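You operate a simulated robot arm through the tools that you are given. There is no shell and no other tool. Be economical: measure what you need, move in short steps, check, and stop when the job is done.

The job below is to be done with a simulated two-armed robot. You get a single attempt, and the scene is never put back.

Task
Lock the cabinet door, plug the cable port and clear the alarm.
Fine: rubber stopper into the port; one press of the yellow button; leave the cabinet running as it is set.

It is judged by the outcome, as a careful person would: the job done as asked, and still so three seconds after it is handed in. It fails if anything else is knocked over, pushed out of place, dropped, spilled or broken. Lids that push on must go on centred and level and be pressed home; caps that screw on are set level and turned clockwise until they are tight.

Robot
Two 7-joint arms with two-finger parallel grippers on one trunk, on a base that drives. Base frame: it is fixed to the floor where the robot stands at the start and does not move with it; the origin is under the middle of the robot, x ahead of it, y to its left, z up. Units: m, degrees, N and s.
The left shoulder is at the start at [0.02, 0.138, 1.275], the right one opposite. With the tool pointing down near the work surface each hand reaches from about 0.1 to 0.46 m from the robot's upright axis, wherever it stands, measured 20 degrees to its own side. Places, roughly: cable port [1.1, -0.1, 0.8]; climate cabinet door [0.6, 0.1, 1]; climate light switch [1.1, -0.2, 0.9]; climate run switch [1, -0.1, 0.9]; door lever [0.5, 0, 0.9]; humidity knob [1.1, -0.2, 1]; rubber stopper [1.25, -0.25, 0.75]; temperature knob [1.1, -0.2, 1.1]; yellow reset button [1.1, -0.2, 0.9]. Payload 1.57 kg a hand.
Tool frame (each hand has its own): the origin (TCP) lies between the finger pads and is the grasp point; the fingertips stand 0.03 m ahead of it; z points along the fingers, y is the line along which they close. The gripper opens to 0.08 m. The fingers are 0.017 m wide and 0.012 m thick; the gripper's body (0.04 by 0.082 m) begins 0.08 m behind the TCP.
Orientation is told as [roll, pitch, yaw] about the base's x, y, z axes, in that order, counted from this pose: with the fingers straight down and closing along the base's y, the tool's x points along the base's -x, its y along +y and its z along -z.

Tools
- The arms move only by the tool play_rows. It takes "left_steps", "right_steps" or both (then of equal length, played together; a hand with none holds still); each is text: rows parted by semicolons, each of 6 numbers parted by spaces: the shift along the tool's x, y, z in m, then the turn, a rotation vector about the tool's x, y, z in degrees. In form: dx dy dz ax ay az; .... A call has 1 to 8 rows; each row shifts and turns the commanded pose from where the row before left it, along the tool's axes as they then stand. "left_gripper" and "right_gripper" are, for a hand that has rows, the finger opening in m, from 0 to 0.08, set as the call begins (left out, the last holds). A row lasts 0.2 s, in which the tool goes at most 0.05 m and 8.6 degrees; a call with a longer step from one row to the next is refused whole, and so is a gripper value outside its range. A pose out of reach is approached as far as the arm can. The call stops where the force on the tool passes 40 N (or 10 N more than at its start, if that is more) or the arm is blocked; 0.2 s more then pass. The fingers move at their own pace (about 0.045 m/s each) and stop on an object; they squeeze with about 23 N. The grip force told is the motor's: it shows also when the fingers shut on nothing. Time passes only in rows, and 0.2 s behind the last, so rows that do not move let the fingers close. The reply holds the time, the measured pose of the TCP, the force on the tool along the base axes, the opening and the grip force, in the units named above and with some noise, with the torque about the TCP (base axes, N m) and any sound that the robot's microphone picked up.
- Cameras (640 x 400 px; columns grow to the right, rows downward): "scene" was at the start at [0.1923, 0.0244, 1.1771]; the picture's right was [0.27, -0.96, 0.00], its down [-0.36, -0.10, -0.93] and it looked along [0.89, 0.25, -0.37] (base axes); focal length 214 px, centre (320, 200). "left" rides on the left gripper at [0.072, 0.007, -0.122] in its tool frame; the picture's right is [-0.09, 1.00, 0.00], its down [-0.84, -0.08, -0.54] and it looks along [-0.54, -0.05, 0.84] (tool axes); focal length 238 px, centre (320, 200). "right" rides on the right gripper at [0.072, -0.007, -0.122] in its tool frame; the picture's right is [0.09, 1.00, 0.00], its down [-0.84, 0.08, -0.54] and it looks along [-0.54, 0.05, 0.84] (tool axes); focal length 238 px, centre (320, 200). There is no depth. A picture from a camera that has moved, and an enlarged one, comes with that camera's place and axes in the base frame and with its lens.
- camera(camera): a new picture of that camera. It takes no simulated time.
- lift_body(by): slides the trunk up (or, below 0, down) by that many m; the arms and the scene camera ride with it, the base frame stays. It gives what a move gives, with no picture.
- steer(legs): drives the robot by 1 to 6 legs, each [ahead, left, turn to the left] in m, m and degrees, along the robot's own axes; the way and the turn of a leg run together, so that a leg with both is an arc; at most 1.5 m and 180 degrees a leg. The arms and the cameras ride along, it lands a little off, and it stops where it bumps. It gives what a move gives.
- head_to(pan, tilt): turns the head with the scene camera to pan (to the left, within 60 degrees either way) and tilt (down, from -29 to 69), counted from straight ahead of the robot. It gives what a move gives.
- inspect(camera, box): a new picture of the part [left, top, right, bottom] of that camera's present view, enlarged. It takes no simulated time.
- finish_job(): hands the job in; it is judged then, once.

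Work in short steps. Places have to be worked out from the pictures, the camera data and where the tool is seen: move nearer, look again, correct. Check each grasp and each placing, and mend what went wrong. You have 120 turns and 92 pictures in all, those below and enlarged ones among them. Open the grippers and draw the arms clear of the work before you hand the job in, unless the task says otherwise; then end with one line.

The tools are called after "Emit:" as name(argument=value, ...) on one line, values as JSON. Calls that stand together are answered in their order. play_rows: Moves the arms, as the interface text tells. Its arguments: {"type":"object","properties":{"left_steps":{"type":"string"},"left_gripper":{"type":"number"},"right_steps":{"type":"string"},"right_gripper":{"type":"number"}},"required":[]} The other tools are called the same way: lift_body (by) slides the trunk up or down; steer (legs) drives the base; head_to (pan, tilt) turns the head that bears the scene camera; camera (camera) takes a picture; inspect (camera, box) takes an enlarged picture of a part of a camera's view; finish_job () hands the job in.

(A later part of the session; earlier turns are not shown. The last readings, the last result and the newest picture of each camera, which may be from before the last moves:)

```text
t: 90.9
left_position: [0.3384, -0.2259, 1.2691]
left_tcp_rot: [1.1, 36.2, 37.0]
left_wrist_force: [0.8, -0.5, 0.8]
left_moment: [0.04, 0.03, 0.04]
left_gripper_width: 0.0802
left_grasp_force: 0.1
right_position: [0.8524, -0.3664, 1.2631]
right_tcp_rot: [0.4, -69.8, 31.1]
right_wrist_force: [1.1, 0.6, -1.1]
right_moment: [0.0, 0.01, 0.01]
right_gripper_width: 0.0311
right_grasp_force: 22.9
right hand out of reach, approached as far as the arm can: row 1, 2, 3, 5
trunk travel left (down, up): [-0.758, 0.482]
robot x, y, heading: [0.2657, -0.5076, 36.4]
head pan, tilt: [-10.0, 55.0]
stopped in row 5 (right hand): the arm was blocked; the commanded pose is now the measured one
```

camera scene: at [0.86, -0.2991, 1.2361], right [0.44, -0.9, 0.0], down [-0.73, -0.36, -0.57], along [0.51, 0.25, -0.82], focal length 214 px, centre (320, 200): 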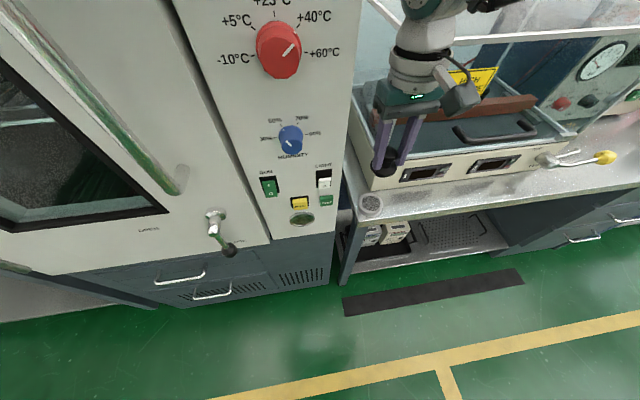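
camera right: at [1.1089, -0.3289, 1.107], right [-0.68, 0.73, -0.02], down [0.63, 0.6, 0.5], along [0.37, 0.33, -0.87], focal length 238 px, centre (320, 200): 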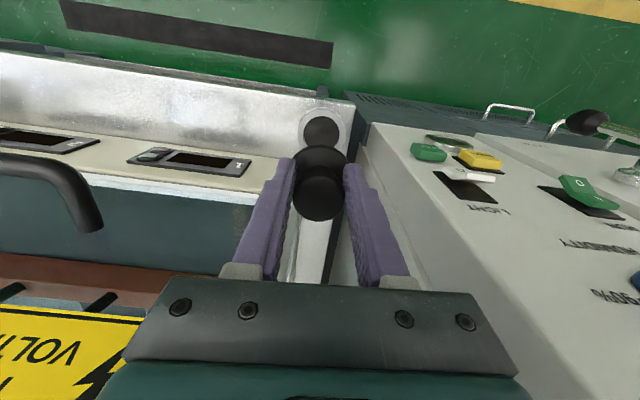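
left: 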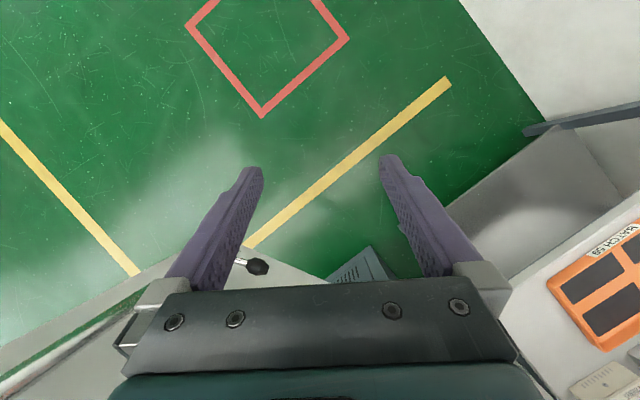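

That drifted. I test whether pointing the hand inward, to the left relative to the robot, allows full level. The robot could then face to the right of the port axis.

Emit:
play_rows(right_steps="0 0 -0.01 -8 0 0; 0 0 -0.01 -8 0 0; 0 0 -0.01 -8 0 0; 0 0 0 -8 0 0; 0 0 0 0 -6 0; 0 0 0 0 -6 0; 0 0 0 0 -6 0")

```text
t: 92.5
left_position: [0.3383, -0.2254, 1.268]
left_tcp_rot: [1.1, 36.0, 37.1]
left_wrist_force: [-0.3, -0.6, 0.3]
left_moment: [0.02, 0.0, 0.0]
left_gripper_width: 0.08
left_grasp_force: 0.1
right_position: [0.8287, -0.3846, 1.2751]
right_tcp_rot: [95.6, -79.5, -33.7]
right_wrist_force: [0.0, -0.3, -1.1]
right_moment: [-0.06, -0.02, 0.0]
right_gripper_width: 0.0316
right_grasp_force: 23.4
trunk travel left (down, up): [-0.758, 0.482]
robot x, y, heading: [0.264, -0.5034, 36.2]
head pan, tilt: [-10.0, 55.0]
```

That works: the plug axis is now at heading 62.6° and +4°, about 26° inward of the robot. I trim the elevation and turn the robot right 27° so the plug points along the port axis. Then I move in front of the port and lower the trunk.

Emit:
play_rows(right_steps="0 0 0 0 4 0")

Emit:
steer(legs=[[0, 0, -27], [0, 0.39, 0]])

Emit:
lift_body(by=-0.47)

Emit:
head_to(pan=10, tilt=10)

Emit:
camera(camera="scene")

Emit:
camera(camera="right")

```text
t: 92.9
left_position: [0.3388, -0.226, 1.2692]
left_tcp_rot: [1.1, 36.0, 37.1]
left_wrist_force: [-0.1, 0.1, -0.2]
left_moment: [0.02, -0.03, 0.01]
left_gripper_width: 0.0802
left_grasp_force: 0.1
right_position: [0.8304, -0.3822, 1.2739]
right_tcp_rot: [74.1, -79.1, -12.0]
right_wrist_force: [-0.9, 0.1, -1.0]
right_moment: [0.02, 0.01, 0.03]
right_gripper_width: 0.0315
right_grasp_force: 22.8
trunk travel left (down, up): [-0.758, 0.482]
robot x, y, heading: [0.263, -0.5105, 36.5]
head pan, tilt: [-10.0, 55.0]
```

```text
t: 96.7
left_position: [0.4022, 0.0817, 1.2691]
left_tcp_rot: [1.2, 36.1, 9.7]
left_wrist_force: [0.2, 0.8, -0.2]
left_moment: [0.01, 0.01, 0.0]
left_gripper_width: 0.0801
left_grasp_force: 0.0
right_position: [0.7668, -0.2843, 1.2752]
right_tcp_rot: [74.2, -79.0, -39.5]
right_wrist_force: [-0.9, 0.3, -0.6]
right_moment: [-0.01, 0.03, -0.04]
right_gripper_width: 0.0314
right_grasp_force: 23.1
trunk travel left (down, up): [-0.758, 0.482]
robot x, y, heading: [0.2057, -0.1339, 9.0]
head pan, tilt: [-10.0, 55.0]
```

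```text
refused: -0.47 is not a number from -0.4 to 0.4
```

```text
t: 97.8
left_position: [0.4015, 0.0814, 1.2681]
left_tcp_rot: [1.2, 36.2, 9.8]
left_wrist_force: [0.1, 0.3, -0.3]
left_moment: [-0.01, 0.01, 0.01]
left_gripper_width: 0.0799
left_grasp_force: 0.0
right_position: [0.7665, -0.285, 1.2745]
right_tcp_rot: [74.3, -79.0, -39.5]
right_wrist_force: [0.3, 0.2, 0.0]
right_moment: [-0.02, 0.02, -0.03]
right_gripper_width: 0.0312
right_grasp_force: 23.1
trunk travel left (down, up): [-0.758, 0.482]
robot x, y, heading: [0.2052, -0.1366, 9.1]
head pan, tilt: [10.0, 10.0]
```

```text
41 pictures are left
camera scene: at [0.395, -0.0904, 1.3044], right [0.32, -0.95, 0.0], down [-0.17, -0.06, -0.98], along [0.93, 0.32, -0.17], focal length 214 px, centre (320, 200)
```

scene: 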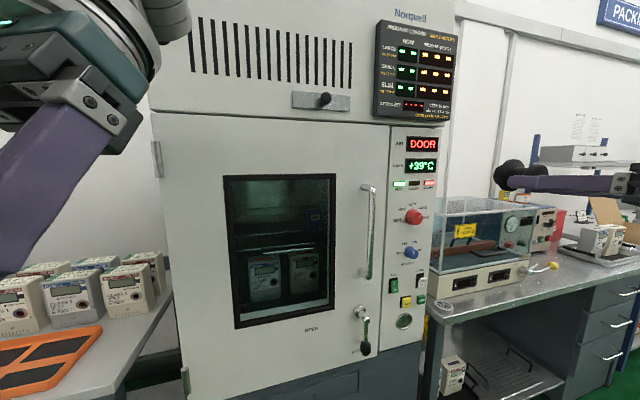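

```text
40 pictures are left
camera right: at [0.6583, -0.3516, 1.2102], right [-0.57, 0.82, 0.09], down [-0.36, -0.35, 0.86], along [0.74, 0.46, 0.5], focal length 238 px, centre (320, 200)
```

right: 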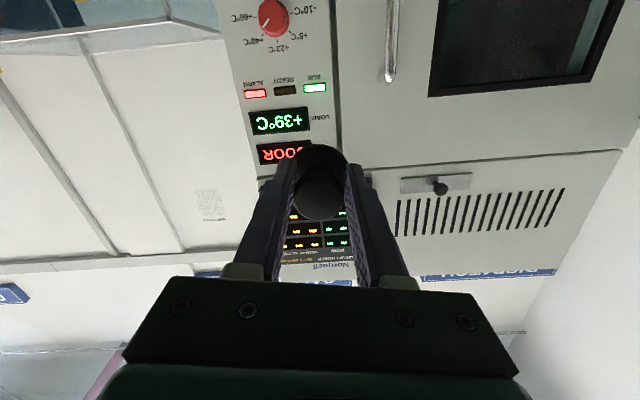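

The computed plug axis is heading 35.8° with 0.1° elevation, against 35.5° for the port normal. I lower the trunk in two stages to port height.

Emit:
lift_body(by=-0.4)

Emit:
lift_body(by=-0.078)

Emit:
camera(camera="scene")

Emit:
camera(camera="right")

```text
t: 101.7
left_position: [0.4015, 0.0817, 0.8688]
left_tcp_rot: [1.1, 36.1, 9.7]
left_wrist_force: [-0.5, -0.1, -0.1]
left_moment: [0.01, 0.02, 0.02]
left_gripper_width: 0.0802
left_grasp_force: 0.0
right_position: [0.7666, -0.2849, 0.8751]
right_tcp_rot: [74.2, -79.1, -39.5]
right_wrist_force: [-1.0, 0.7, -0.7]
right_moment: [-0.05, 0.02, -0.01]
right_gripper_width: 0.0312
right_grasp_force: 22.9
trunk travel left (down, up): [-0.358, 0.882]
robot x, y, heading: [0.2015, -0.1309, 8.6]
head pan, tilt: [10.0, 10.0]
```

```text
t: 102.8
left_position: [0.4022, 0.0804, 0.7908]
left_tcp_rot: [1.1, 36.1, 9.7]
left_wrist_force: [-0.5, 0.0, 0.2]
left_moment: [0.01, -0.01, -0.03]
left_gripper_width: 0.08
left_grasp_force: 0.1
right_position: [0.7665, -0.2836, 0.7974]
right_tcp_rot: [74.3, -79.1, -39.6]
right_wrist_force: [-0.6, 0.2, 0.3]
right_moment: [-0.03, 0.01, -0.03]
right_gripper_width: 0.0309
right_grasp_force: 22.5
trunk travel left (down, up): [-0.28, 0.96]
robot x, y, heading: [0.2006, -0.1388, 9.3]
head pan, tilt: [10.0, 10.0]
```

```text
39 pictures are left
camera scene: at [0.395, -0.0904, 0.8266], right [0.32, -0.95, 0.0], down [-0.16, -0.06, -0.98], along [0.93, 0.32, -0.17], focal length 214 px, centre (320, 200)
```

scene: 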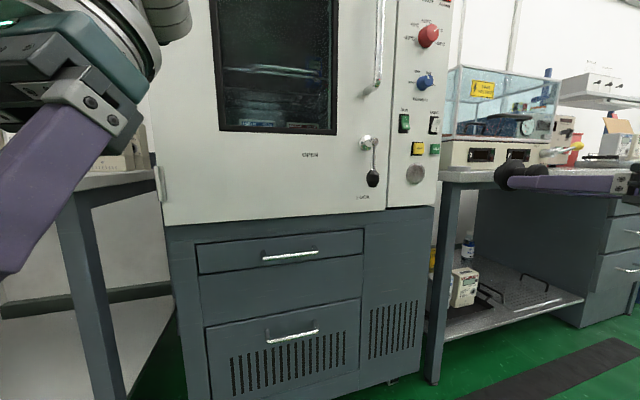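

```text
38 pictures are left
camera right: at [0.6584, -0.3517, 0.7323], right [-0.57, 0.82, 0.09], down [-0.36, -0.35, 0.86], along [0.74, 0.46, 0.5], focal length 238 px, centre (320, 200)
```

right: 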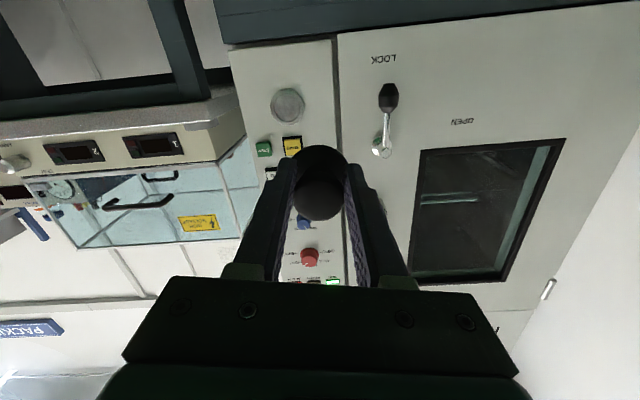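

I zoom both cameras on the port to pin its centre.

Emit:
inspect(camera="right", box=[220, 60, 380, 160])

Emit:
inspect(camera="scene", box=[380, 110, 540, 210])

```text
4.00 times, centred on (300, 110) of right
camera zoom: at [0.6584, -0.3517, 0.7323], right [-0.57, 0.82, 0.09], down [-0.36, -0.35, 0.86], along [0.74, 0.46, 0.5], focal length 953 px, centre (400, 560)
```

zoom: 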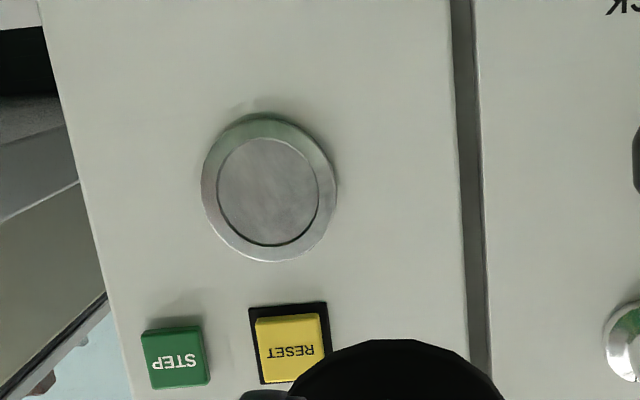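

```text
4.00 times, centred on (460, 160) of scene
camera zoom: at [0.395, -0.0904, 0.8266], right [0.32, -0.95, 0.0], down [-0.16, -0.06, -0.98], along [0.93, 0.32, -0.17], focal length 858 px, centre (-240, 360)
```

zoom: 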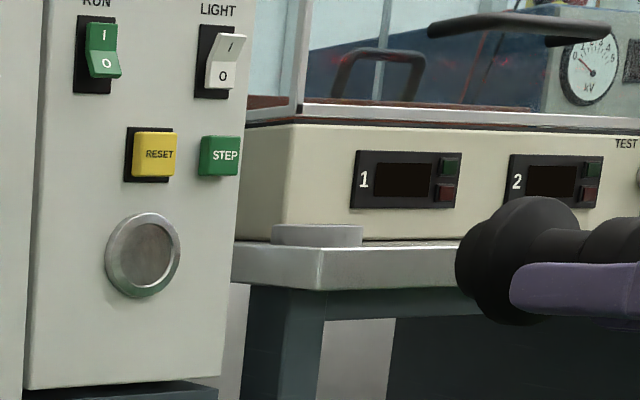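

The port centre averages to s 0.734, z 0.796 ([1.052,-0.150]). I drive so the plug stops about 9 cm short, on axis.

Emit:
steer(legs=[[0.16, 0.015, 0]])

Emit:
camera(camera="right")

Emit:
inspect(camera="scene", box=[360, 100, 640, 275])

```text
t: 104.2
left_position: [0.5549, 0.1215, 0.7901]
left_tcp_rot: [1.2, 36.1, 9.9]
left_wrist_force: [-0.1, -0.3, -0.1]
left_moment: [-0.02, 0.01, 0.02]
left_gripper_width: 0.0803
left_grasp_force: 0.1
right_position: [0.9201, -0.2414, 0.7962]
right_tcp_rot: [74.2, -79.1, -39.2]
right_wrist_force: [0.2, 0.3, -0.4]
right_moment: [-0.07, 0.04, -0.01]
right_gripper_width: 0.0304
right_grasp_force: 23.1
trunk travel left (down, up): [-0.28, 0.96]
robot x, y, heading: [0.3576, -0.0957, 9.2]
head pan, tilt: [10.0, 10.0]
```

```text
35 pictures are left
camera right: at [0.8134, -0.3091, 0.7321], right [-0.57, 0.82, 0.09], down [-0.36, -0.35, 0.86], along [0.74, 0.46, 0.5], focal length 238 px, centre (320, 200)
```

right: 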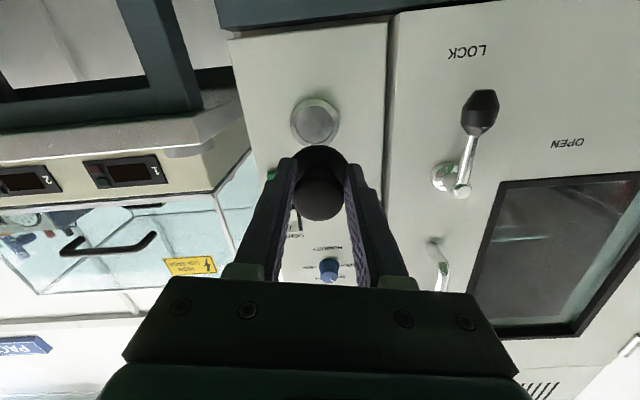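

```text
2.29 times, centred on (500, 188) of scene
camera zoom: at [0.5487, -0.0492, 0.8266], right [0.33, -0.94, 0.0], down [-0.16, -0.06, -0.98], along [0.93, 0.32, -0.17], focal length 490 px, centre (-91, 229)
```

zoom: 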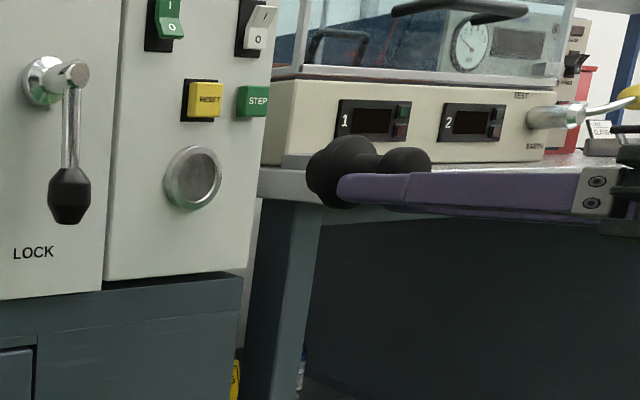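

The two views agree on height, but differ by 2–7 mm on how far right the port lies. I go 7 cm nearer with a 4 mm right shift and re-measure there.

Emit:
steer(legs=[[0.0645, 0.0275, 0]])

Emit:
inspect(camera="right", box=[240, 100, 400, 200])

Emit:
inspect(camera="scene", box=[360, 120, 560, 245])

```text
t: 105.2
left_position: [0.6129, 0.1582, 0.7895]
left_tcp_rot: [1.0, 36.0, 10.0]
left_wrist_force: [-0.3, 0.3, 0.1]
left_moment: [-0.04, 0.0, -0.03]
left_gripper_width: 0.08
left_grasp_force: 0.1
right_position: [0.9784, -0.206, 0.7975]
right_tcp_rot: [74.1, -79.0, -39.1]
right_wrist_force: [0.1, 0.8, -1.2]
right_moment: [-0.01, 0.03, 0.01]
right_gripper_width: 0.0308
right_grasp_force: 22.6
trunk travel left (down, up): [-0.28, 0.96]
robot x, y, heading: [0.4163, -0.0594, 9.1]
head pan, tilt: [10.0, 10.0]
```

```text
4.00 times, centred on (320, 150) of right
camera zoom: at [0.8708, -0.2732, 0.7321], right [-0.57, 0.82, 0.09], down [-0.36, -0.35, 0.86], along [0.74, 0.46, 0.5], focal length 953 px, centre (320, 400)
```

zoom: 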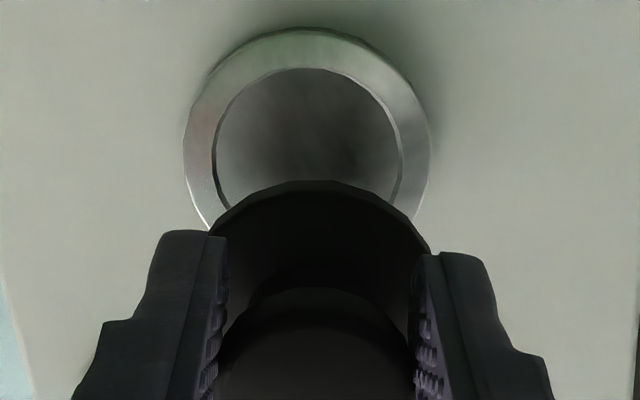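

```text
3.20 times, centred on (460, 182) of scene
camera zoom: at [0.6062, -0.0133, 0.8266], right [0.33, -0.94, 0.0], down [-0.16, -0.06, -0.98], along [0.93, 0.32, -0.17], focal length 686 px, centre (-128, 256)
```

zoom: 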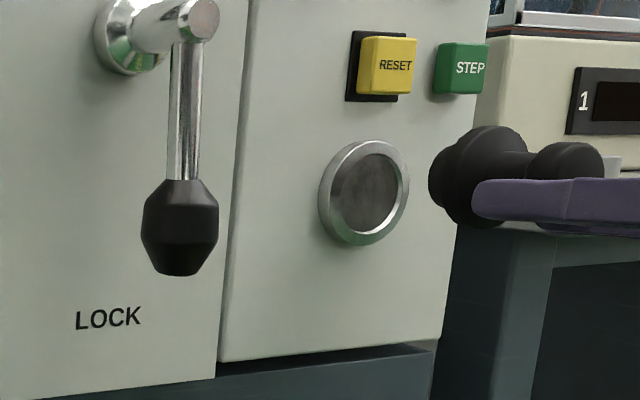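

Both close views show the port about 4 mm right and 4–5 mm below the plug's line. I correct that, advance 1.5 cm, and look again.

Emit:
play_rows(right_steps="0.004 -0.004 0 0 0 0; -0.0004 0 0.0075 0 0 0; -0.0004 0 0.0075 0 0 0")

Emit:
inspect(camera="right", box=[240, 100, 400, 200])

Emit:
inspect(camera="scene", box=[400, 140, 528, 220])

```text
t: 106.0
left_position: [0.6122, 0.1582, 0.7904]
left_tcp_rot: [1.1, 36.1, 10.0]
left_wrist_force: [0.3, 0.2, 0.2]
left_moment: [-0.02, 0.0, -0.03]
left_gripper_width: 0.0801
left_grasp_force: 0.1
right_position: [0.9921, -0.1992, 0.7911]
right_tcp_rot: [74.1, -79.1, -39.1]
right_wrist_force: [-0.1, -1.1, 0.2]
right_moment: [-0.03, 0.01, 0.03]
right_gripper_width: 0.0307
right_grasp_force: 22.9
trunk travel left (down, up): [-0.28, 0.96]
robot x, y, heading: [0.4174, -0.0612, 9.2]
head pan, tilt: [10.0, 10.0]
```

```text
4.00 times, centred on (320, 150) of right
camera zoom: at [0.8845, -0.2665, 0.7274], right [-0.57, 0.82, 0.09], down [-0.36, -0.35, 0.86], along [0.74, 0.46, 0.5], focal length 953 px, centre (320, 400)
```

zoom: 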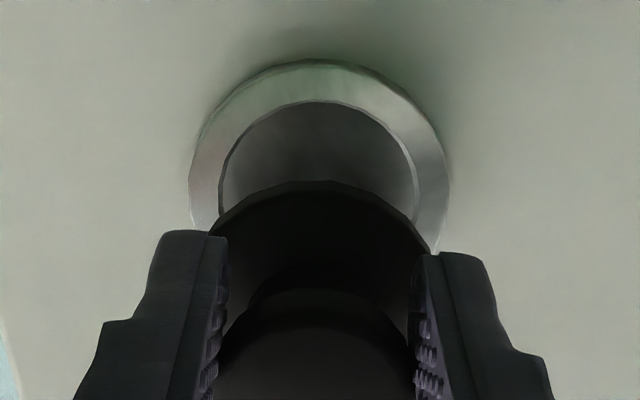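

```text
5.00 times, centred on (464, 180) of scene
camera zoom: at [0.606, -0.0133, 0.8265], right [0.33, -0.94, 0.0], down [-0.16, -0.06, -0.98], along [0.93, 0.32, -0.17], focal length 1072 px, centre (-400, 300)
```

zoom: 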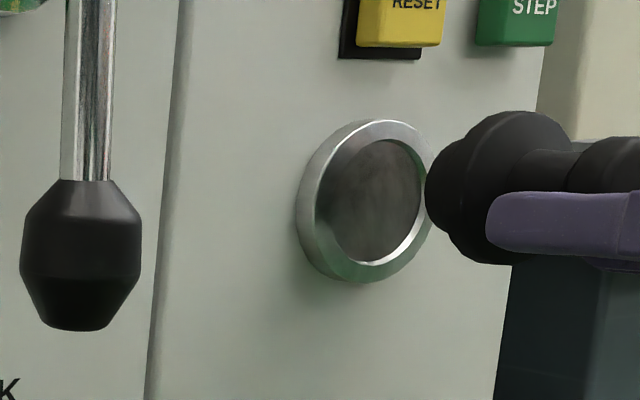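

Lateral alignment is now within about 1 mm, with the port still about 2 mm lower. I correct that and advance 2 cm, watching the force.

Emit:
play_rows(right_steps="0.002 0 0 0 0 0; -0.0004 0 0.007 0 0 0; -0.0004 0 0.007 0 0 0; -0.0003 0 0.006 0 0 0")

Emit:
inspect(camera="scene", box=[400, 140, 528, 220])

Emit:
inspect(camera="right", box=[240, 100, 400, 200])

```text
t: 107.0
left_position: [0.6126, 0.1573, 0.7895]
left_tcp_rot: [1.1, 36.1, 10.0]
left_wrist_force: [1.0, -0.2, 0.1]
left_moment: [0.0, -0.03, 0.02]
left_gripper_width: 0.0797
left_grasp_force: 0.0
right_position: [1.0083, -0.1875, 0.7893]
right_tcp_rot: [73.8, -79.0, -38.9]
right_wrist_force: [0.6, -0.5, -0.4]
right_moment: [0.01, 0.01, -0.02]
right_gripper_width: 0.0307
right_grasp_force: 22.9
trunk travel left (down, up): [-0.28, 0.96]
robot x, y, heading: [0.4114, -0.0573, 9.2]
head pan, tilt: [10.0, 10.0]
```

```text
5.00 times, centred on (464, 180) of scene
camera zoom: at [0.6061, -0.0133, 0.8266], right [0.33, -0.94, 0.0], down [-0.16, -0.06, -0.98], along [0.93, 0.32, -0.17], focal length 1072 px, centre (-400, 300)
```

zoom: 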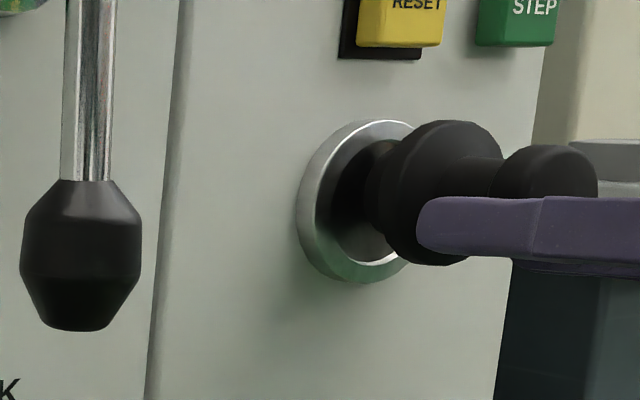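

```text
4.00 times, centred on (320, 150) of right
camera zoom: at [0.9003, -0.254, 0.7246], right [-0.57, 0.82, 0.09], down [-0.36, -0.35, 0.86], along [0.74, 0.46, 0.49], focal length 953 px, centre (320, 400)
```

zoom: 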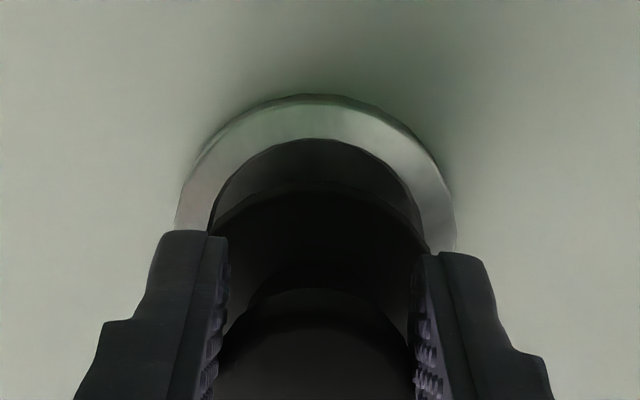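

The plug nose is just at the hole. I zoom tighter to judge the vertical centring before going in.

Emit:
inspect(camera="scene", box=[450, 155, 514, 205])

```text
8.00 times, centred on (482, 180) of scene
camera zoom: at [0.6061, -0.0133, 0.8266], right [0.33, -0.94, 0.0], down [-0.16, -0.06, -0.98], along [0.93, 0.32, -0.17], focal length 1716 px, centre (-976, 360)
```

zoom: 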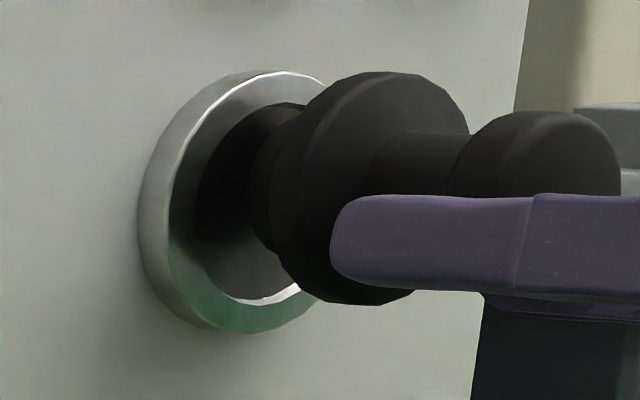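

Using the exact head angles, the knob sits about 12 mm above and ahead of the nominal grasp point, and the plug axis is about 4.5 mm above the hole's centre. I lower by that, shift 1 mm, and ease forward 8 mm.

Emit:
play_rows(right_steps="0.0045 -0.001 0 0 0 0; -0.0002 0 0.004 0 0 0; -0.0002 0 0.004 0 0 0")

Emit:
inspect(camera="scene", box=[450, 155, 514, 205])

Emit:
inspect(camera="right", box=[270, 110, 370, 175])

```text
t: 107.8
left_position: [0.6123, 0.1576, 0.7903]
left_tcp_rot: [1.0, 36.1, 10.0]
left_wrist_force: [0.7, 0.8, -0.7]
left_moment: [0.02, -0.02, -0.03]
left_gripper_width: 0.0799
left_grasp_force: 0.0
right_position: [1.0147, -0.1838, 0.7851]
right_tcp_rot: [73.8, -79.1, -38.9]
right_wrist_force: [-0.6, -0.5, -0.7]
right_moment: [-0.02, 0.01, 0.01]
right_gripper_width: 0.0306
right_grasp_force: 23.1
trunk travel left (down, up): [-0.28, 0.96]
robot x, y, heading: [0.4174, -0.0592, 9.2]
head pan, tilt: [10.0, 10.0]
```

```text
8.00 times, centred on (482, 180) of scene
camera zoom: at [0.606, -0.0133, 0.8265], right [0.33, -0.94, 0.0], down [-0.16, -0.06, -0.98], along [0.93, 0.32, -0.17], focal length 1716 px, centre (-976, 360)
```

zoom: 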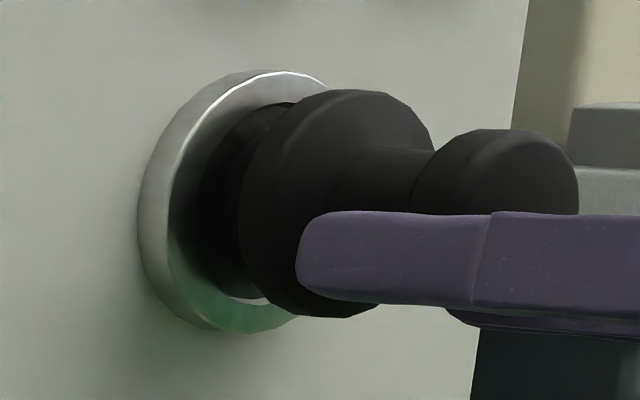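

```text
6.15 times, centred on (320, 142) of right
camera zoom: at [0.9071, -0.2507, 0.7206], right [-0.57, 0.82, 0.09], down [-0.36, -0.35, 0.86], along [0.74, 0.46, 0.49], focal length 1467 px, centre (320, 554)
```

zoom: 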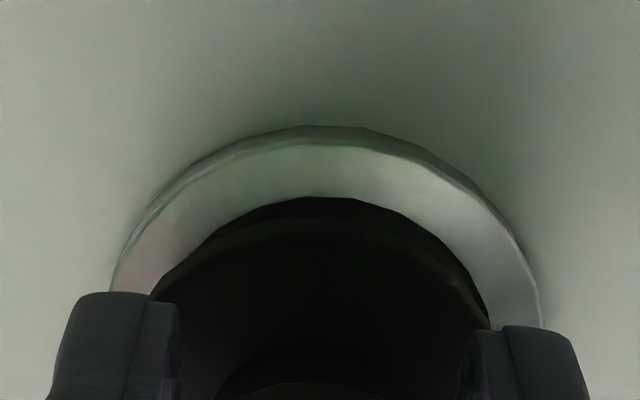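

Centred now: flange row 204 against ring row 202, and symmetric in the hand view. I press in gently.

Emit:
play_rows(right_steps="-0.0002 0 0.004 0 0 0; -0.0002 0 0.004 0 0 0; -0.0002 0 0.003 0 0 0")

Emit:
inspect(camera="scene", box=[450, 155, 514, 205])

```text
t: 108.6
left_position: [0.6113, 0.1577, 0.7914]
left_tcp_rot: [1.1, 36.2, 9.9]
left_wrist_force: [0.1, -1.4, 0.4]
left_moment: [-0.05, 0.05, -0.02]
left_gripper_width: 0.0802
left_grasp_force: 0.1
right_position: [1.023, -0.1771, 0.7835]
right_tcp_rot: [72.9, -79.1, -37.8]
right_wrist_force: [-6.1, -0.4, -2.4]
right_moment: [-0.06, -0.13, 0.24]
right_gripper_width: 0.0307
right_grasp_force: 22.8
trunk travel left (down, up): [-0.28, 0.96]
robot x, y, heading: [0.4168, -0.0586, 9.0]
head pan, tilt: [10.0, 10.0]
```

```text
8.00 times, centred on (482, 180) of scene
camera zoom: at [0.6046, -0.0136, 0.8262], right [0.33, -0.94, 0.0], down [-0.17, -0.06, -0.98], along [0.93, 0.32, -0.17], focal length 1716 px, centre (-976, 360)
```

zoom: 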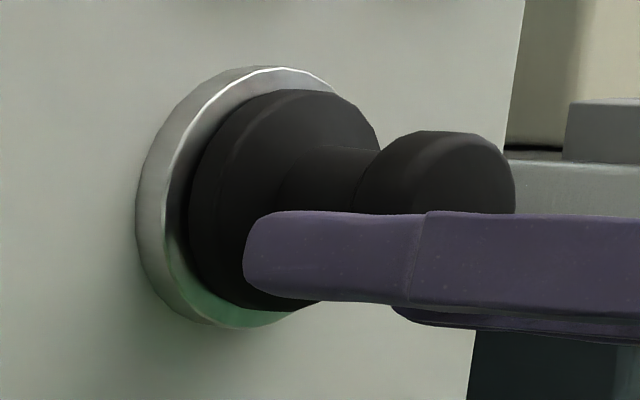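

In contact at about 6 N with the flange nearly at the ring. I press on in small steps.

Emit:
play_rows(right_steps="-0.0001 0 0.003 0 0 0; -0.0001 0 0.003 0 0 0; 0 0 0.002 0 0 0; 0 0 0 0 0 0")

Emit:
inspect(camera="scene", box=[450, 155, 514, 205])

Emit:
inspect(camera="right", box=[240, 110, 400, 210])

```text
t: 109.6
left_position: [0.6055, 0.1555, 0.7884]
left_tcp_rot: [1.2, 36.5, 9.9]
left_wrist_force: [0.8, -0.8, -0.3]
left_moment: [0.0, 0.01, -0.04]
left_gripper_width: 0.0801
left_grasp_force: 0.0
right_position: [1.0228, -0.1751, 0.782]
right_tcp_rot: [72.8, -78.8, -37.8]
right_wrist_force: [-31.8, -9.3, 7.6]
right_moment: [0.19, -0.35, 0.25]
right_gripper_width: 0.0302
right_grasp_force: 22.9
trunk travel left (down, up): [-0.28, 0.96]
robot x, y, heading: [0.4158, -0.0603, 9.3]
head pan, tilt: [10.0, 10.0]
```

```text
8.00 times, centred on (482, 180) of scene
camera zoom: at [0.599, -0.0159, 0.8253], right [0.33, -0.94, 0.0], down [-0.17, -0.06, -0.98], along [0.93, 0.32, -0.18], focal length 1716 px, centre (-976, 360)
```

zoom: 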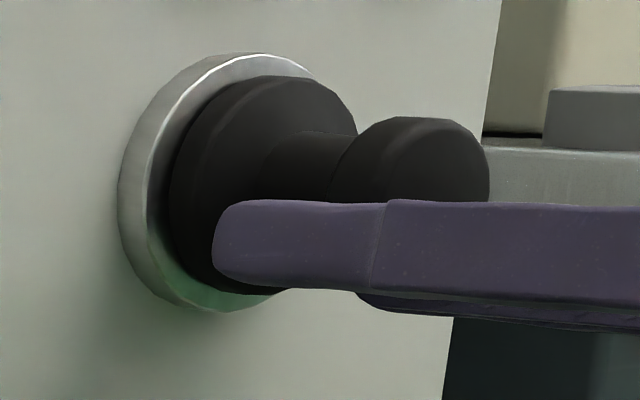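

```text
4.00 times, centred on (320, 160) of right
camera zoom: at [0.9156, -0.2429, 0.7184], right [-0.57, 0.81, 0.09], down [-0.36, -0.35, 0.87], along [0.74, 0.46, 0.49], focal length 953 px, centre (320, 360)
```

zoom: 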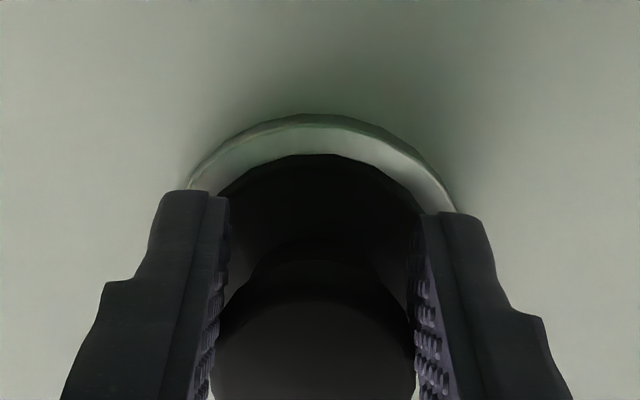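

It resists at about 33 N and looks seated and centred. I release, back straight off, and inspect.

Emit:
play_rows(right_steps="0 0 0 0 0 0; 0 0 0 0 0 0; 0 0 0 0 0 0; 0 0 0 0 0 0", right_gripper=0.06)

Emit:
play_rows(right_steps="0 0 -0.02 0 0 0; 0 0 -0.025 0 0 0; 0 0 -0.025 0 0 0")

Emit:
inspect(camera="scene", box=[400, 130, 528, 210])

Emit:
inspect(camera="right", box=[240, 80, 400, 180])

```text
t: 110.6
left_position: [0.6112, 0.1592, 0.789]
left_tcp_rot: [1.1, 36.1, 10.0]
left_wrist_force: [0.5, 0.4, 0.6]
left_moment: [0.0, -0.03, -0.01]
left_gripper_width: 0.08
left_grasp_force: 0.0
right_position: [1.0314, -0.1723, 0.7865]
right_tcp_rot: [74.3, -79.1, -39.2]
right_wrist_force: [0.5, 0.9, -0.3]
right_moment: [0.04, 0.01, 0.01]
right_gripper_width: 0.0599
right_grasp_force: 0.1
trunk travel left (down, up): [-0.28, 0.96]
robot x, y, heading: [0.4176, -0.0631, 9.5]
head pan, tilt: [10.0, 10.0]
```

```text
t: 111.4
left_position: [0.6118, 0.1579, 0.789]
left_tcp_rot: [1.2, 36.1, 10.0]
left_wrist_force: [-0.2, -0.3, 0.2]
left_moment: [0.0, 0.01, 0.01]
left_gripper_width: 0.0801
left_grasp_force: 0.0
right_position: [0.9738, -0.2146, 0.7885]
right_tcp_rot: [73.9, -79.0, -38.8]
right_wrist_force: [-0.3, 0.4, -0.3]
right_moment: [-0.03, -0.01, -0.02]
right_gripper_width: 0.0599
right_grasp_force: 0.0
trunk travel left (down, up): [-0.28, 0.96]
robot x, y, heading: [0.4181, -0.0609, 9.2]
head pan, tilt: [10.0, 10.0]
```

```text
5.00 times, centred on (464, 170) of scene
camera zoom: at [0.6055, -0.0138, 0.8264], right [0.33, -0.94, 0.0], down [-0.16, -0.06, -0.98], along [0.93, 0.32, -0.17], focal length 1072 px, centre (-400, 350)
```

zoom: 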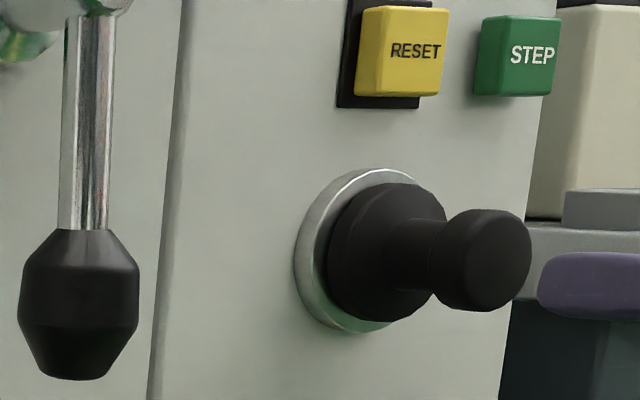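

```text
4.00 times, centred on (320, 130) of right
camera zoom: at [0.8659, -0.2816, 0.7238], right [-0.57, 0.82, 0.09], down [-0.36, -0.35, 0.86], along [0.74, 0.46, 0.49], focal length 953 px, centre (320, 480)
```

zoom: 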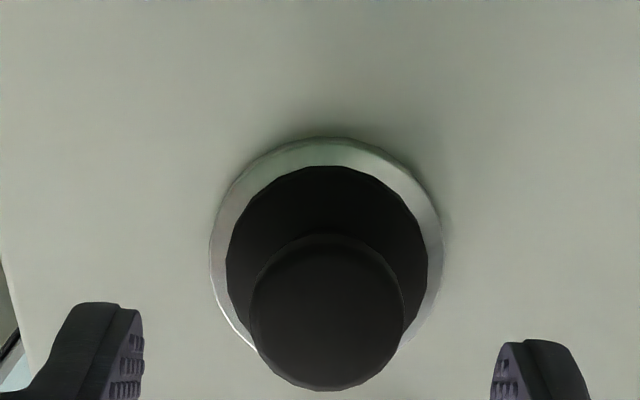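

The stopper is centred and its flange looks flat on the ring. To be sure it is home, I close the fist, raise 8 mm, and press on the knob's end.

Emit:
play_rows(right_steps="-0.004 0.001 0 0 0 0; -0.004 0.001 0 0 0 0; 0 0 0 0 0 0; 0 0 0 0 0 0; 0 0 0 0 0 0", right_gripper=0)

Emit:
play_rows(right_steps="-0.0004 0 0.01 0 0 0; -0.0004 0 0.01 0 0 0; -0.0003 0 0.007 0 0 0; -0.0003 0 0.006 0 0 0; -0.0003 0 0.006 0 0 0; -0.0002 0 0.005 0 0 0")

Emit:
inspect(camera="scene", box=[400, 130, 528, 210])

```text
t: 112.6
left_position: [0.6115, 0.1594, 0.7896]
left_tcp_rot: [1.1, 36.1, 10.0]
left_wrist_force: [0.6, 0.6, -0.1]
left_moment: [0.05, -0.03, 0.03]
left_gripper_width: 0.0803
left_grasp_force: 0.1
right_position: [0.9745, -0.2126, 0.7975]
right_tcp_rot: [74.1, -79.1, -39.2]
right_wrist_force: [0.9, 0.3, 0.6]
right_moment: [-0.01, 0.03, -0.02]
right_gripper_width: 0.0
right_grasp_force: 20.6
trunk travel left (down, up): [-0.28, 0.96]
robot x, y, heading: [0.4154, -0.0587, 9.2]
head pan, tilt: [10.0, 10.0]
```

```text
t: 114.0
left_position: [0.6066, 0.154, 0.789]
left_tcp_rot: [0.9, 36.5, 9.8]
left_wrist_force: [0.9, -0.3, 0.2]
left_moment: [0.0, 0.01, -0.02]
left_gripper_width: 0.0801
left_grasp_force: 0.1
right_position: [1.0036, -0.1926, 0.7962]
right_tcp_rot: [74.5, -79.1, -39.4]
right_wrist_force: [-28.6, -12.0, 13.4]
right_moment: [0.3, -0.5, 0.19]
right_gripper_width: 0.0
right_grasp_force: 21.1
trunk travel left (down, up): [-0.28, 0.96]
robot x, y, heading: [0.4167, -0.0619, 9.2]
head pan, tilt: [10.0, 10.0]
```

```text
5.00 times, centred on (464, 170) of scene
camera zoom: at [0.6006, -0.017, 0.8258], right [0.33, -0.94, 0.0], down [-0.17, -0.06, -0.98], along [0.93, 0.32, -0.18], focal length 1072 px, centre (-400, 350)
```

zoom: 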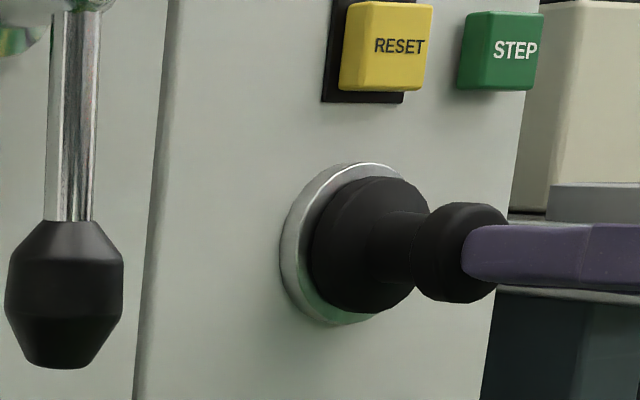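

The knob is firm at 31 N with no further travel, so the stopper is home. I retreat 5 cm and raise the trunk 7 cm to face the RESET button.

Emit:
play_rows(right_steps="0 0 -0.025 0 0 0; 0 0 -0.025 0 0 0")

Emit:
lift_body(by=0.07)

Emit:
inspect(camera="right", box=[240, 80, 400, 180])

Emit:
camera(camera="scene")

```text
t: 114.6
left_position: [0.6112, 0.1592, 0.7896]
left_tcp_rot: [1.1, 36.2, 9.9]
left_wrist_force: [-0.7, 0.1, -1.3]
left_moment: [-0.03, -0.01, -0.04]
left_gripper_width: 0.08
left_grasp_force: 0.0
right_position: [0.9681, -0.216, 0.7975]
right_tcp_rot: [73.4, -78.9, -38.5]
right_wrist_force: [0.2, 0.7, 0.6]
right_moment: [-0.01, 0.01, 0.0]
right_gripper_width: 0.0
right_grasp_force: 21.2
trunk travel left (down, up): [-0.28, 0.96]
robot x, y, heading: [0.4184, -0.0576, 8.9]
head pan, tilt: [10.0, 10.0]
```

```text
t: 115.7
left_position: [0.6121, 0.1576, 0.8608]
left_tcp_rot: [1.0, 36.1, 10.0]
left_wrist_force: [0.7, 0.3, -1.0]
left_moment: [-0.02, 0.02, 0.04]
left_gripper_width: 0.0799
left_grasp_force: 0.0
right_position: [0.9685, -0.2151, 0.8682]
right_tcp_rot: [74.1, -79.0, -39.1]
right_wrist_force: [0.5, -0.7, 0.5]
right_moment: [0.0, 0.04, 0.02]
right_gripper_width: 0.0001
right_grasp_force: 21.5
trunk travel left (down, up): [-0.35, 0.89]
robot x, y, heading: [0.413, -0.0585, 9.1]
head pan, tilt: [10.0, 10.0]
```

```text
4.00 times, centred on (320, 130) of right
camera zoom: at [0.8609, -0.2826, 0.8039], right [-0.57, 0.82, 0.09], down [-0.36, -0.35, 0.86], along [0.74, 0.46, 0.5], focal length 953 px, centre (320, 480)
```

zoom: 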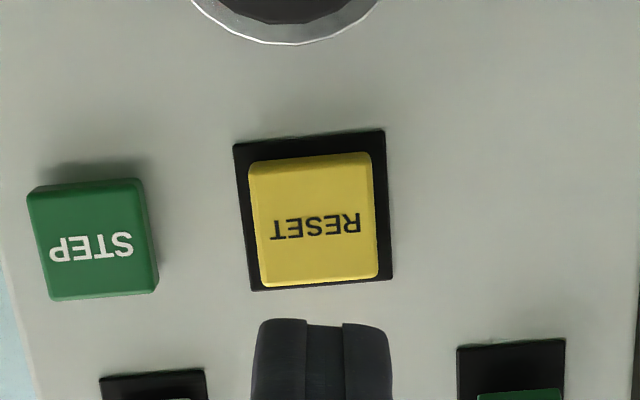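

```text
17 pictures are left
camera scene: at [0.6059, -0.0134, 0.8965], right [0.33, -0.94, 0.0], down [-0.16, -0.06, -0.98], along [0.93, 0.32, -0.17], focal length 214 px, centre (320, 200)
```

scene: 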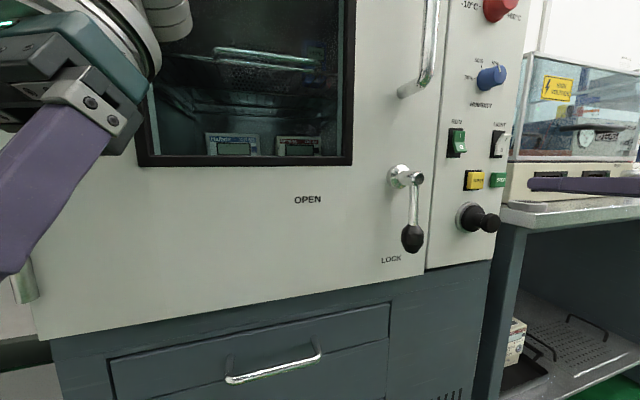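

RESET is laterally aligned and roughly 6–9 mm below the fist's line. I lower 7 mm and advance 4.5 cm towards it.

Emit:
play_rows(right_steps="0.007 0 0 0 0 0; -0.0006 0 0.012 0 0 0; -0.0006 0 0.012 0 0 0; -0.0006 0 0.012 0 0 0; -0.0005 0 0.009 0 0 0")

Emit:
inspect(camera="right", box=[240, 100, 400, 200])

Emit:
inspect(camera="scene", box=[430, 130, 558, 210])

```text
t: 116.9
left_position: [0.6116, 0.1584, 0.8593]
left_tcp_rot: [1.1, 36.2, 10.0]
left_wrist_force: [-0.3, -0.6, -0.5]
left_moment: [0.0, 0.0, -0.02]
left_gripper_width: 0.0799
left_grasp_force: 0.0
right_position: [1.0041, -0.1883, 0.8605]
right_tcp_rot: [74.0, -79.2, -39.1]
right_wrist_force: [0.1, -0.4, 0.9]
right_moment: [0.03, 0.03, 0.0]
right_gripper_width: 0.0
right_grasp_force: 21.4
trunk travel left (down, up): [-0.35, 0.89]
robot x, y, heading: [0.4194, -0.0576, 9.1]
head pan, tilt: [10.0, 10.0]
```

```text
4.00 times, centred on (320, 150) of right
camera zoom: at [0.8965, -0.2559, 0.7959], right [-0.57, 0.82, 0.09], down [-0.36, -0.35, 0.86], along [0.74, 0.46, 0.5], focal length 953 px, centre (320, 400)
```

zoom: 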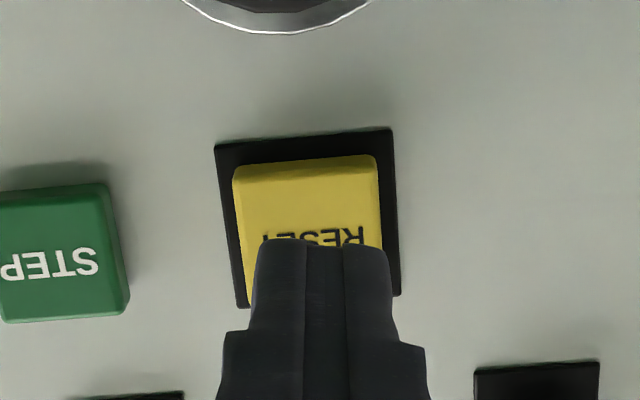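

```text
5.00 times, centred on (494, 170) of scene
camera zoom: at [0.6061, -0.0133, 0.8966], right [0.33, -0.94, 0.0], down [-0.16, -0.06, -0.98], along [0.93, 0.32, -0.17], focal length 1072 px, centre (-550, 350)
```

zoom: 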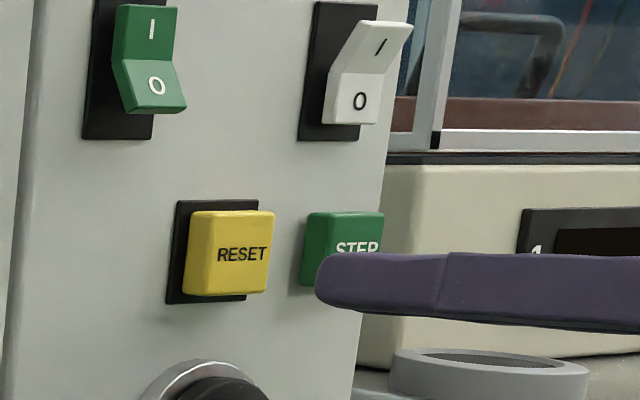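

The fist tip is lined up with the button, perhaps slightly low. I raise it 3 mm and press forward in fine steps, watching for force or a click.

Emit:
play_rows(right_steps="-0.003 0 0 0 0 0; -0.0003 0 0.006 0 0 0; -0.0003 0 0.006 0 0 0; -0.0002 0 0.003 0 0 0; -0.0002 0 0.003 0 0 0")

```text
t: 118.1
left_position: [0.612, 0.1573, 0.8593]
left_tcp_rot: [1.1, 36.1, 10.0]
left_wrist_force: [-0.1, -0.5, 0.8]
left_moment: [0.04, 0.01, 0.03]
left_gripper_width: 0.0798
left_grasp_force: 0.0
right_position: [1.0205, -0.1777, 0.8659]
right_tcp_rot: [74.2, -79.1, -39.2]
right_wrist_force: [-0.6, 0.0, 1.0]
right_moment: [-0.01, 0.02, -0.02]
right_gripper_width: 0.0001
right_grasp_force: 21.3
trunk travel left (down, up): [-0.35, 0.89]
robot x, y, heading: [0.4175, -0.0575, 9.4]
head pan, tilt: [10.0, 10.0]
```

No contact yet. I continue in 2 mm steps.

Emit:
play_rows(right_steps="0 0 0.002 0 0 0; 0 0 0.002 0 0 0; 0 0 0.002 0 0 0; 0 0 0.002 0 0 0")

```text
t: 119.1
left_position: [0.6112, 0.1574, 0.8591]
left_tcp_rot: [1.1, 36.2, 10.0]
left_wrist_force: [0.5, -0.2, 0.0]
left_moment: [-0.03, -0.01, 0.0]
left_gripper_width: 0.0799
left_grasp_force: 0.0
right_position: [1.0267, -0.1738, 0.8641]
right_tcp_rot: [74.1, -79.1, -39.1]
right_wrist_force: [0.4, 2.0, 0.5]
right_moment: [0.0, -0.02, 0.02]
right_gripper_width: 0.0
right_grasp_force: 21.1
trunk travel left (down, up): [-0.35, 0.89]
robot x, y, heading: [0.4189, -0.0621, 9.3]
head pan, tilt: [10.0, 10.0]
```

Emit:
inspect(camera="scene", box=[430, 130, 558, 210])

```text
5.00 times, centred on (494, 170) of scene
camera zoom: at [0.606, -0.0134, 0.8966], right [0.33, -0.94, 0.0], down [-0.16, -0.06, -0.98], along [0.93, 0.32, -0.17], focal length 1072 px, centre (-550, 350)
```

zoom: 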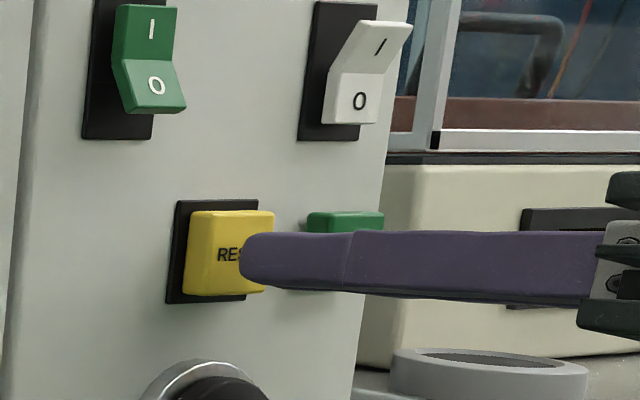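

The tip is almost touching the middle of the button, slightly low. I continue the same press.

Emit:
play_rows(right_steps="-0.001 0 0.002 0 0 0; 0 0 0.002 0 0 0; 0 0 0.002 0 0 0; 0 0 0.002 0 0 0")

```text
t: 120.1
left_position: [0.6117, 0.1584, 0.8605]
left_tcp_rot: [1.1, 36.0, 10.0]
left_wrist_force: [0.1, 0.4, 0.7]
left_moment: [-0.03, 0.01, 0.01]
left_gripper_width: 0.08
left_grasp_force: 0.1
right_position: [1.0323, -0.1697, 0.8654]
right_tcp_rot: [74.2, -79.0, -39.2]
right_wrist_force: [-1.6, -0.8, 0.3]
right_moment: [0.01, -0.02, -0.02]
right_gripper_width: 0.0
right_grasp_force: 20.7
trunk travel left (down, up): [-0.35, 0.89]
robot x, y, heading: [0.4186, -0.0605, 9.0]
head pan, tilt: [10.0, 10.0]
```

Possibly just touching (about 1.6 N). I press on without backing off, so it stays a single press.

Emit:
play_rows(right_steps="0 0 0.002 0 0 0; 0 0 0.002 0 0 0; 0 0 0.002 0 0 0")

Emit:
inspect(camera="scene", box=[430, 130, 558, 210])

```text
t: 120.9
left_position: [0.611, 0.1577, 0.8601]
left_tcp_rot: [1.0, 36.2, 10.0]
left_wrist_force: [0.1, 0.1, 0.1]
left_moment: [-0.01, 0.02, -0.04]
left_gripper_width: 0.0804
left_grasp_force: 0.2
right_position: [1.037, -0.1677, 0.8629]
right_tcp_rot: [74.1, -79.1, -39.0]
right_wrist_force: [-6.9, -4.5, 4.2]
right_moment: [0.12, -0.17, 0.06]
right_gripper_width: 0.0002
right_grasp_force: 21.2
trunk travel left (down, up): [-0.35, 0.89]
robot x, y, heading: [0.4172, -0.0605, 9.2]
head pan, tilt: [10.0, 10.0]
heard: click
```

```text
5.00 times, centred on (494, 170) of scene
camera zoom: at [0.605, -0.0143, 0.8964], right [0.33, -0.94, 0.0], down [-0.16, -0.06, -0.98], along [0.93, 0.32, -0.17], focal length 1072 px, centre (-550, 350)
```

zoom: 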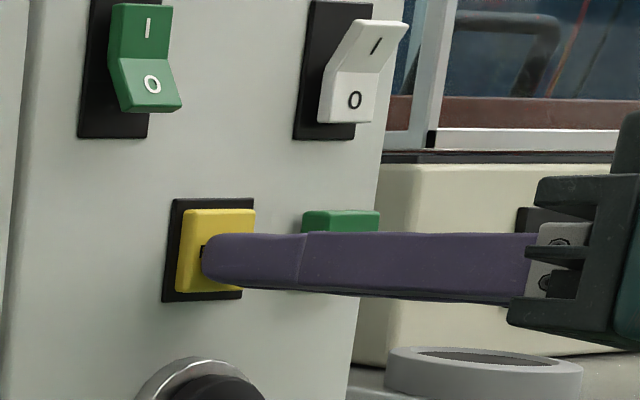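

A click was heard and the button is depressed. I retreat straight back and drive clear, then look at the display and the results.

Emit:
play_rows(right_steps="0 0 -0.02 0 0 0; 0 0 -0.03 0 0 0; 0 0 -0.03 0 0 0; 0 0 -0.03 0 0 0")

Emit:
steer(legs=[[-0.3, 0, 0]])

Emit:
head_to(pan=18, tilt=0)

Emit:
camera(camera="scene")

```text
t: 121.9
left_position: [0.6125, 0.158, 0.8598]
left_tcp_rot: [1.1, 36.2, 9.9]
left_wrist_force: [-0.3, -0.2, -0.1]
left_moment: [-0.01, -0.01, 0.02]
left_gripper_width: 0.08
left_grasp_force: 0.0
right_position: [0.9473, -0.2299, 0.8681]
right_tcp_rot: [74.0, -79.2, -38.8]
right_wrist_force: [-0.1, -0.2, -0.4]
right_moment: [0.01, -0.01, -0.01]
right_gripper_width: 0.0
right_grasp_force: 21.0
trunk travel left (down, up): [-0.35, 0.89]
robot x, y, heading: [0.4144, -0.0602, 9.1]
head pan, tilt: [10.0, 10.0]
```

```text
t: 124.0
left_position: [0.3067, 0.1095, 0.8591]
left_tcp_rot: [1.1, 36.1, 11.0]
left_wrist_force: [0.3, -0.1, -0.2]
left_moment: [0.0, -0.02, 0.01]
left_gripper_width: 0.0801
left_grasp_force: 0.1
right_position: [0.6487, -0.2718, 0.8679]
right_tcp_rot: [74.2, -78.9, -38.0]
right_wrist_force: [0.6, 0.0, 0.8]
right_moment: [-0.01, 0.02, -0.02]
right_gripper_width: 0.0
right_grasp_force: 21.4
trunk travel left (down, up): [-0.35, 0.89]
robot x, y, heading: [0.1166, -0.1143, 10.3]
head pan, tilt: [10.0, 10.0]
```

```text
t: 124.7
left_position: [0.3072, 0.1095, 0.8606]
left_tcp_rot: [1.1, 36.1, 11.0]
left_wrist_force: [0.2, 1.2, 0.1]
left_moment: [0.01, 0.01, 0.02]
left_gripper_width: 0.0799
left_grasp_force: 0.1
right_position: [0.6488, -0.271, 0.8685]
right_tcp_rot: [74.3, -79.1, -38.1]
right_wrist_force: [0.2, -0.4, 0.2]
right_moment: [-0.02, -0.02, -0.02]
right_gripper_width: 0.0001
right_grasp_force: 21.3
trunk travel left (down, up): [-0.35, 0.89]
robot x, y, heading: [0.1162, -0.112, 10.5]
head pan, tilt: [18.0, 0.0]
```

```text
12 pictures are left
camera scene: at [0.2947, -0.0516, 0.9125], right [0.47, -0.88, 0.0], down [0.0, 0.0, -1.0], along [0.88, 0.47, 0.0], focal length 214 px, centre (320, 200)
```

scene: 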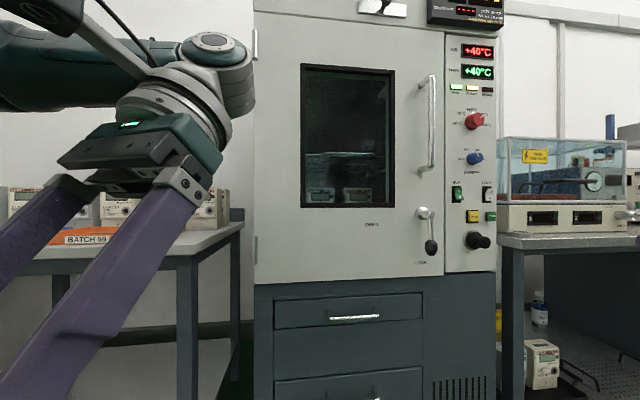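

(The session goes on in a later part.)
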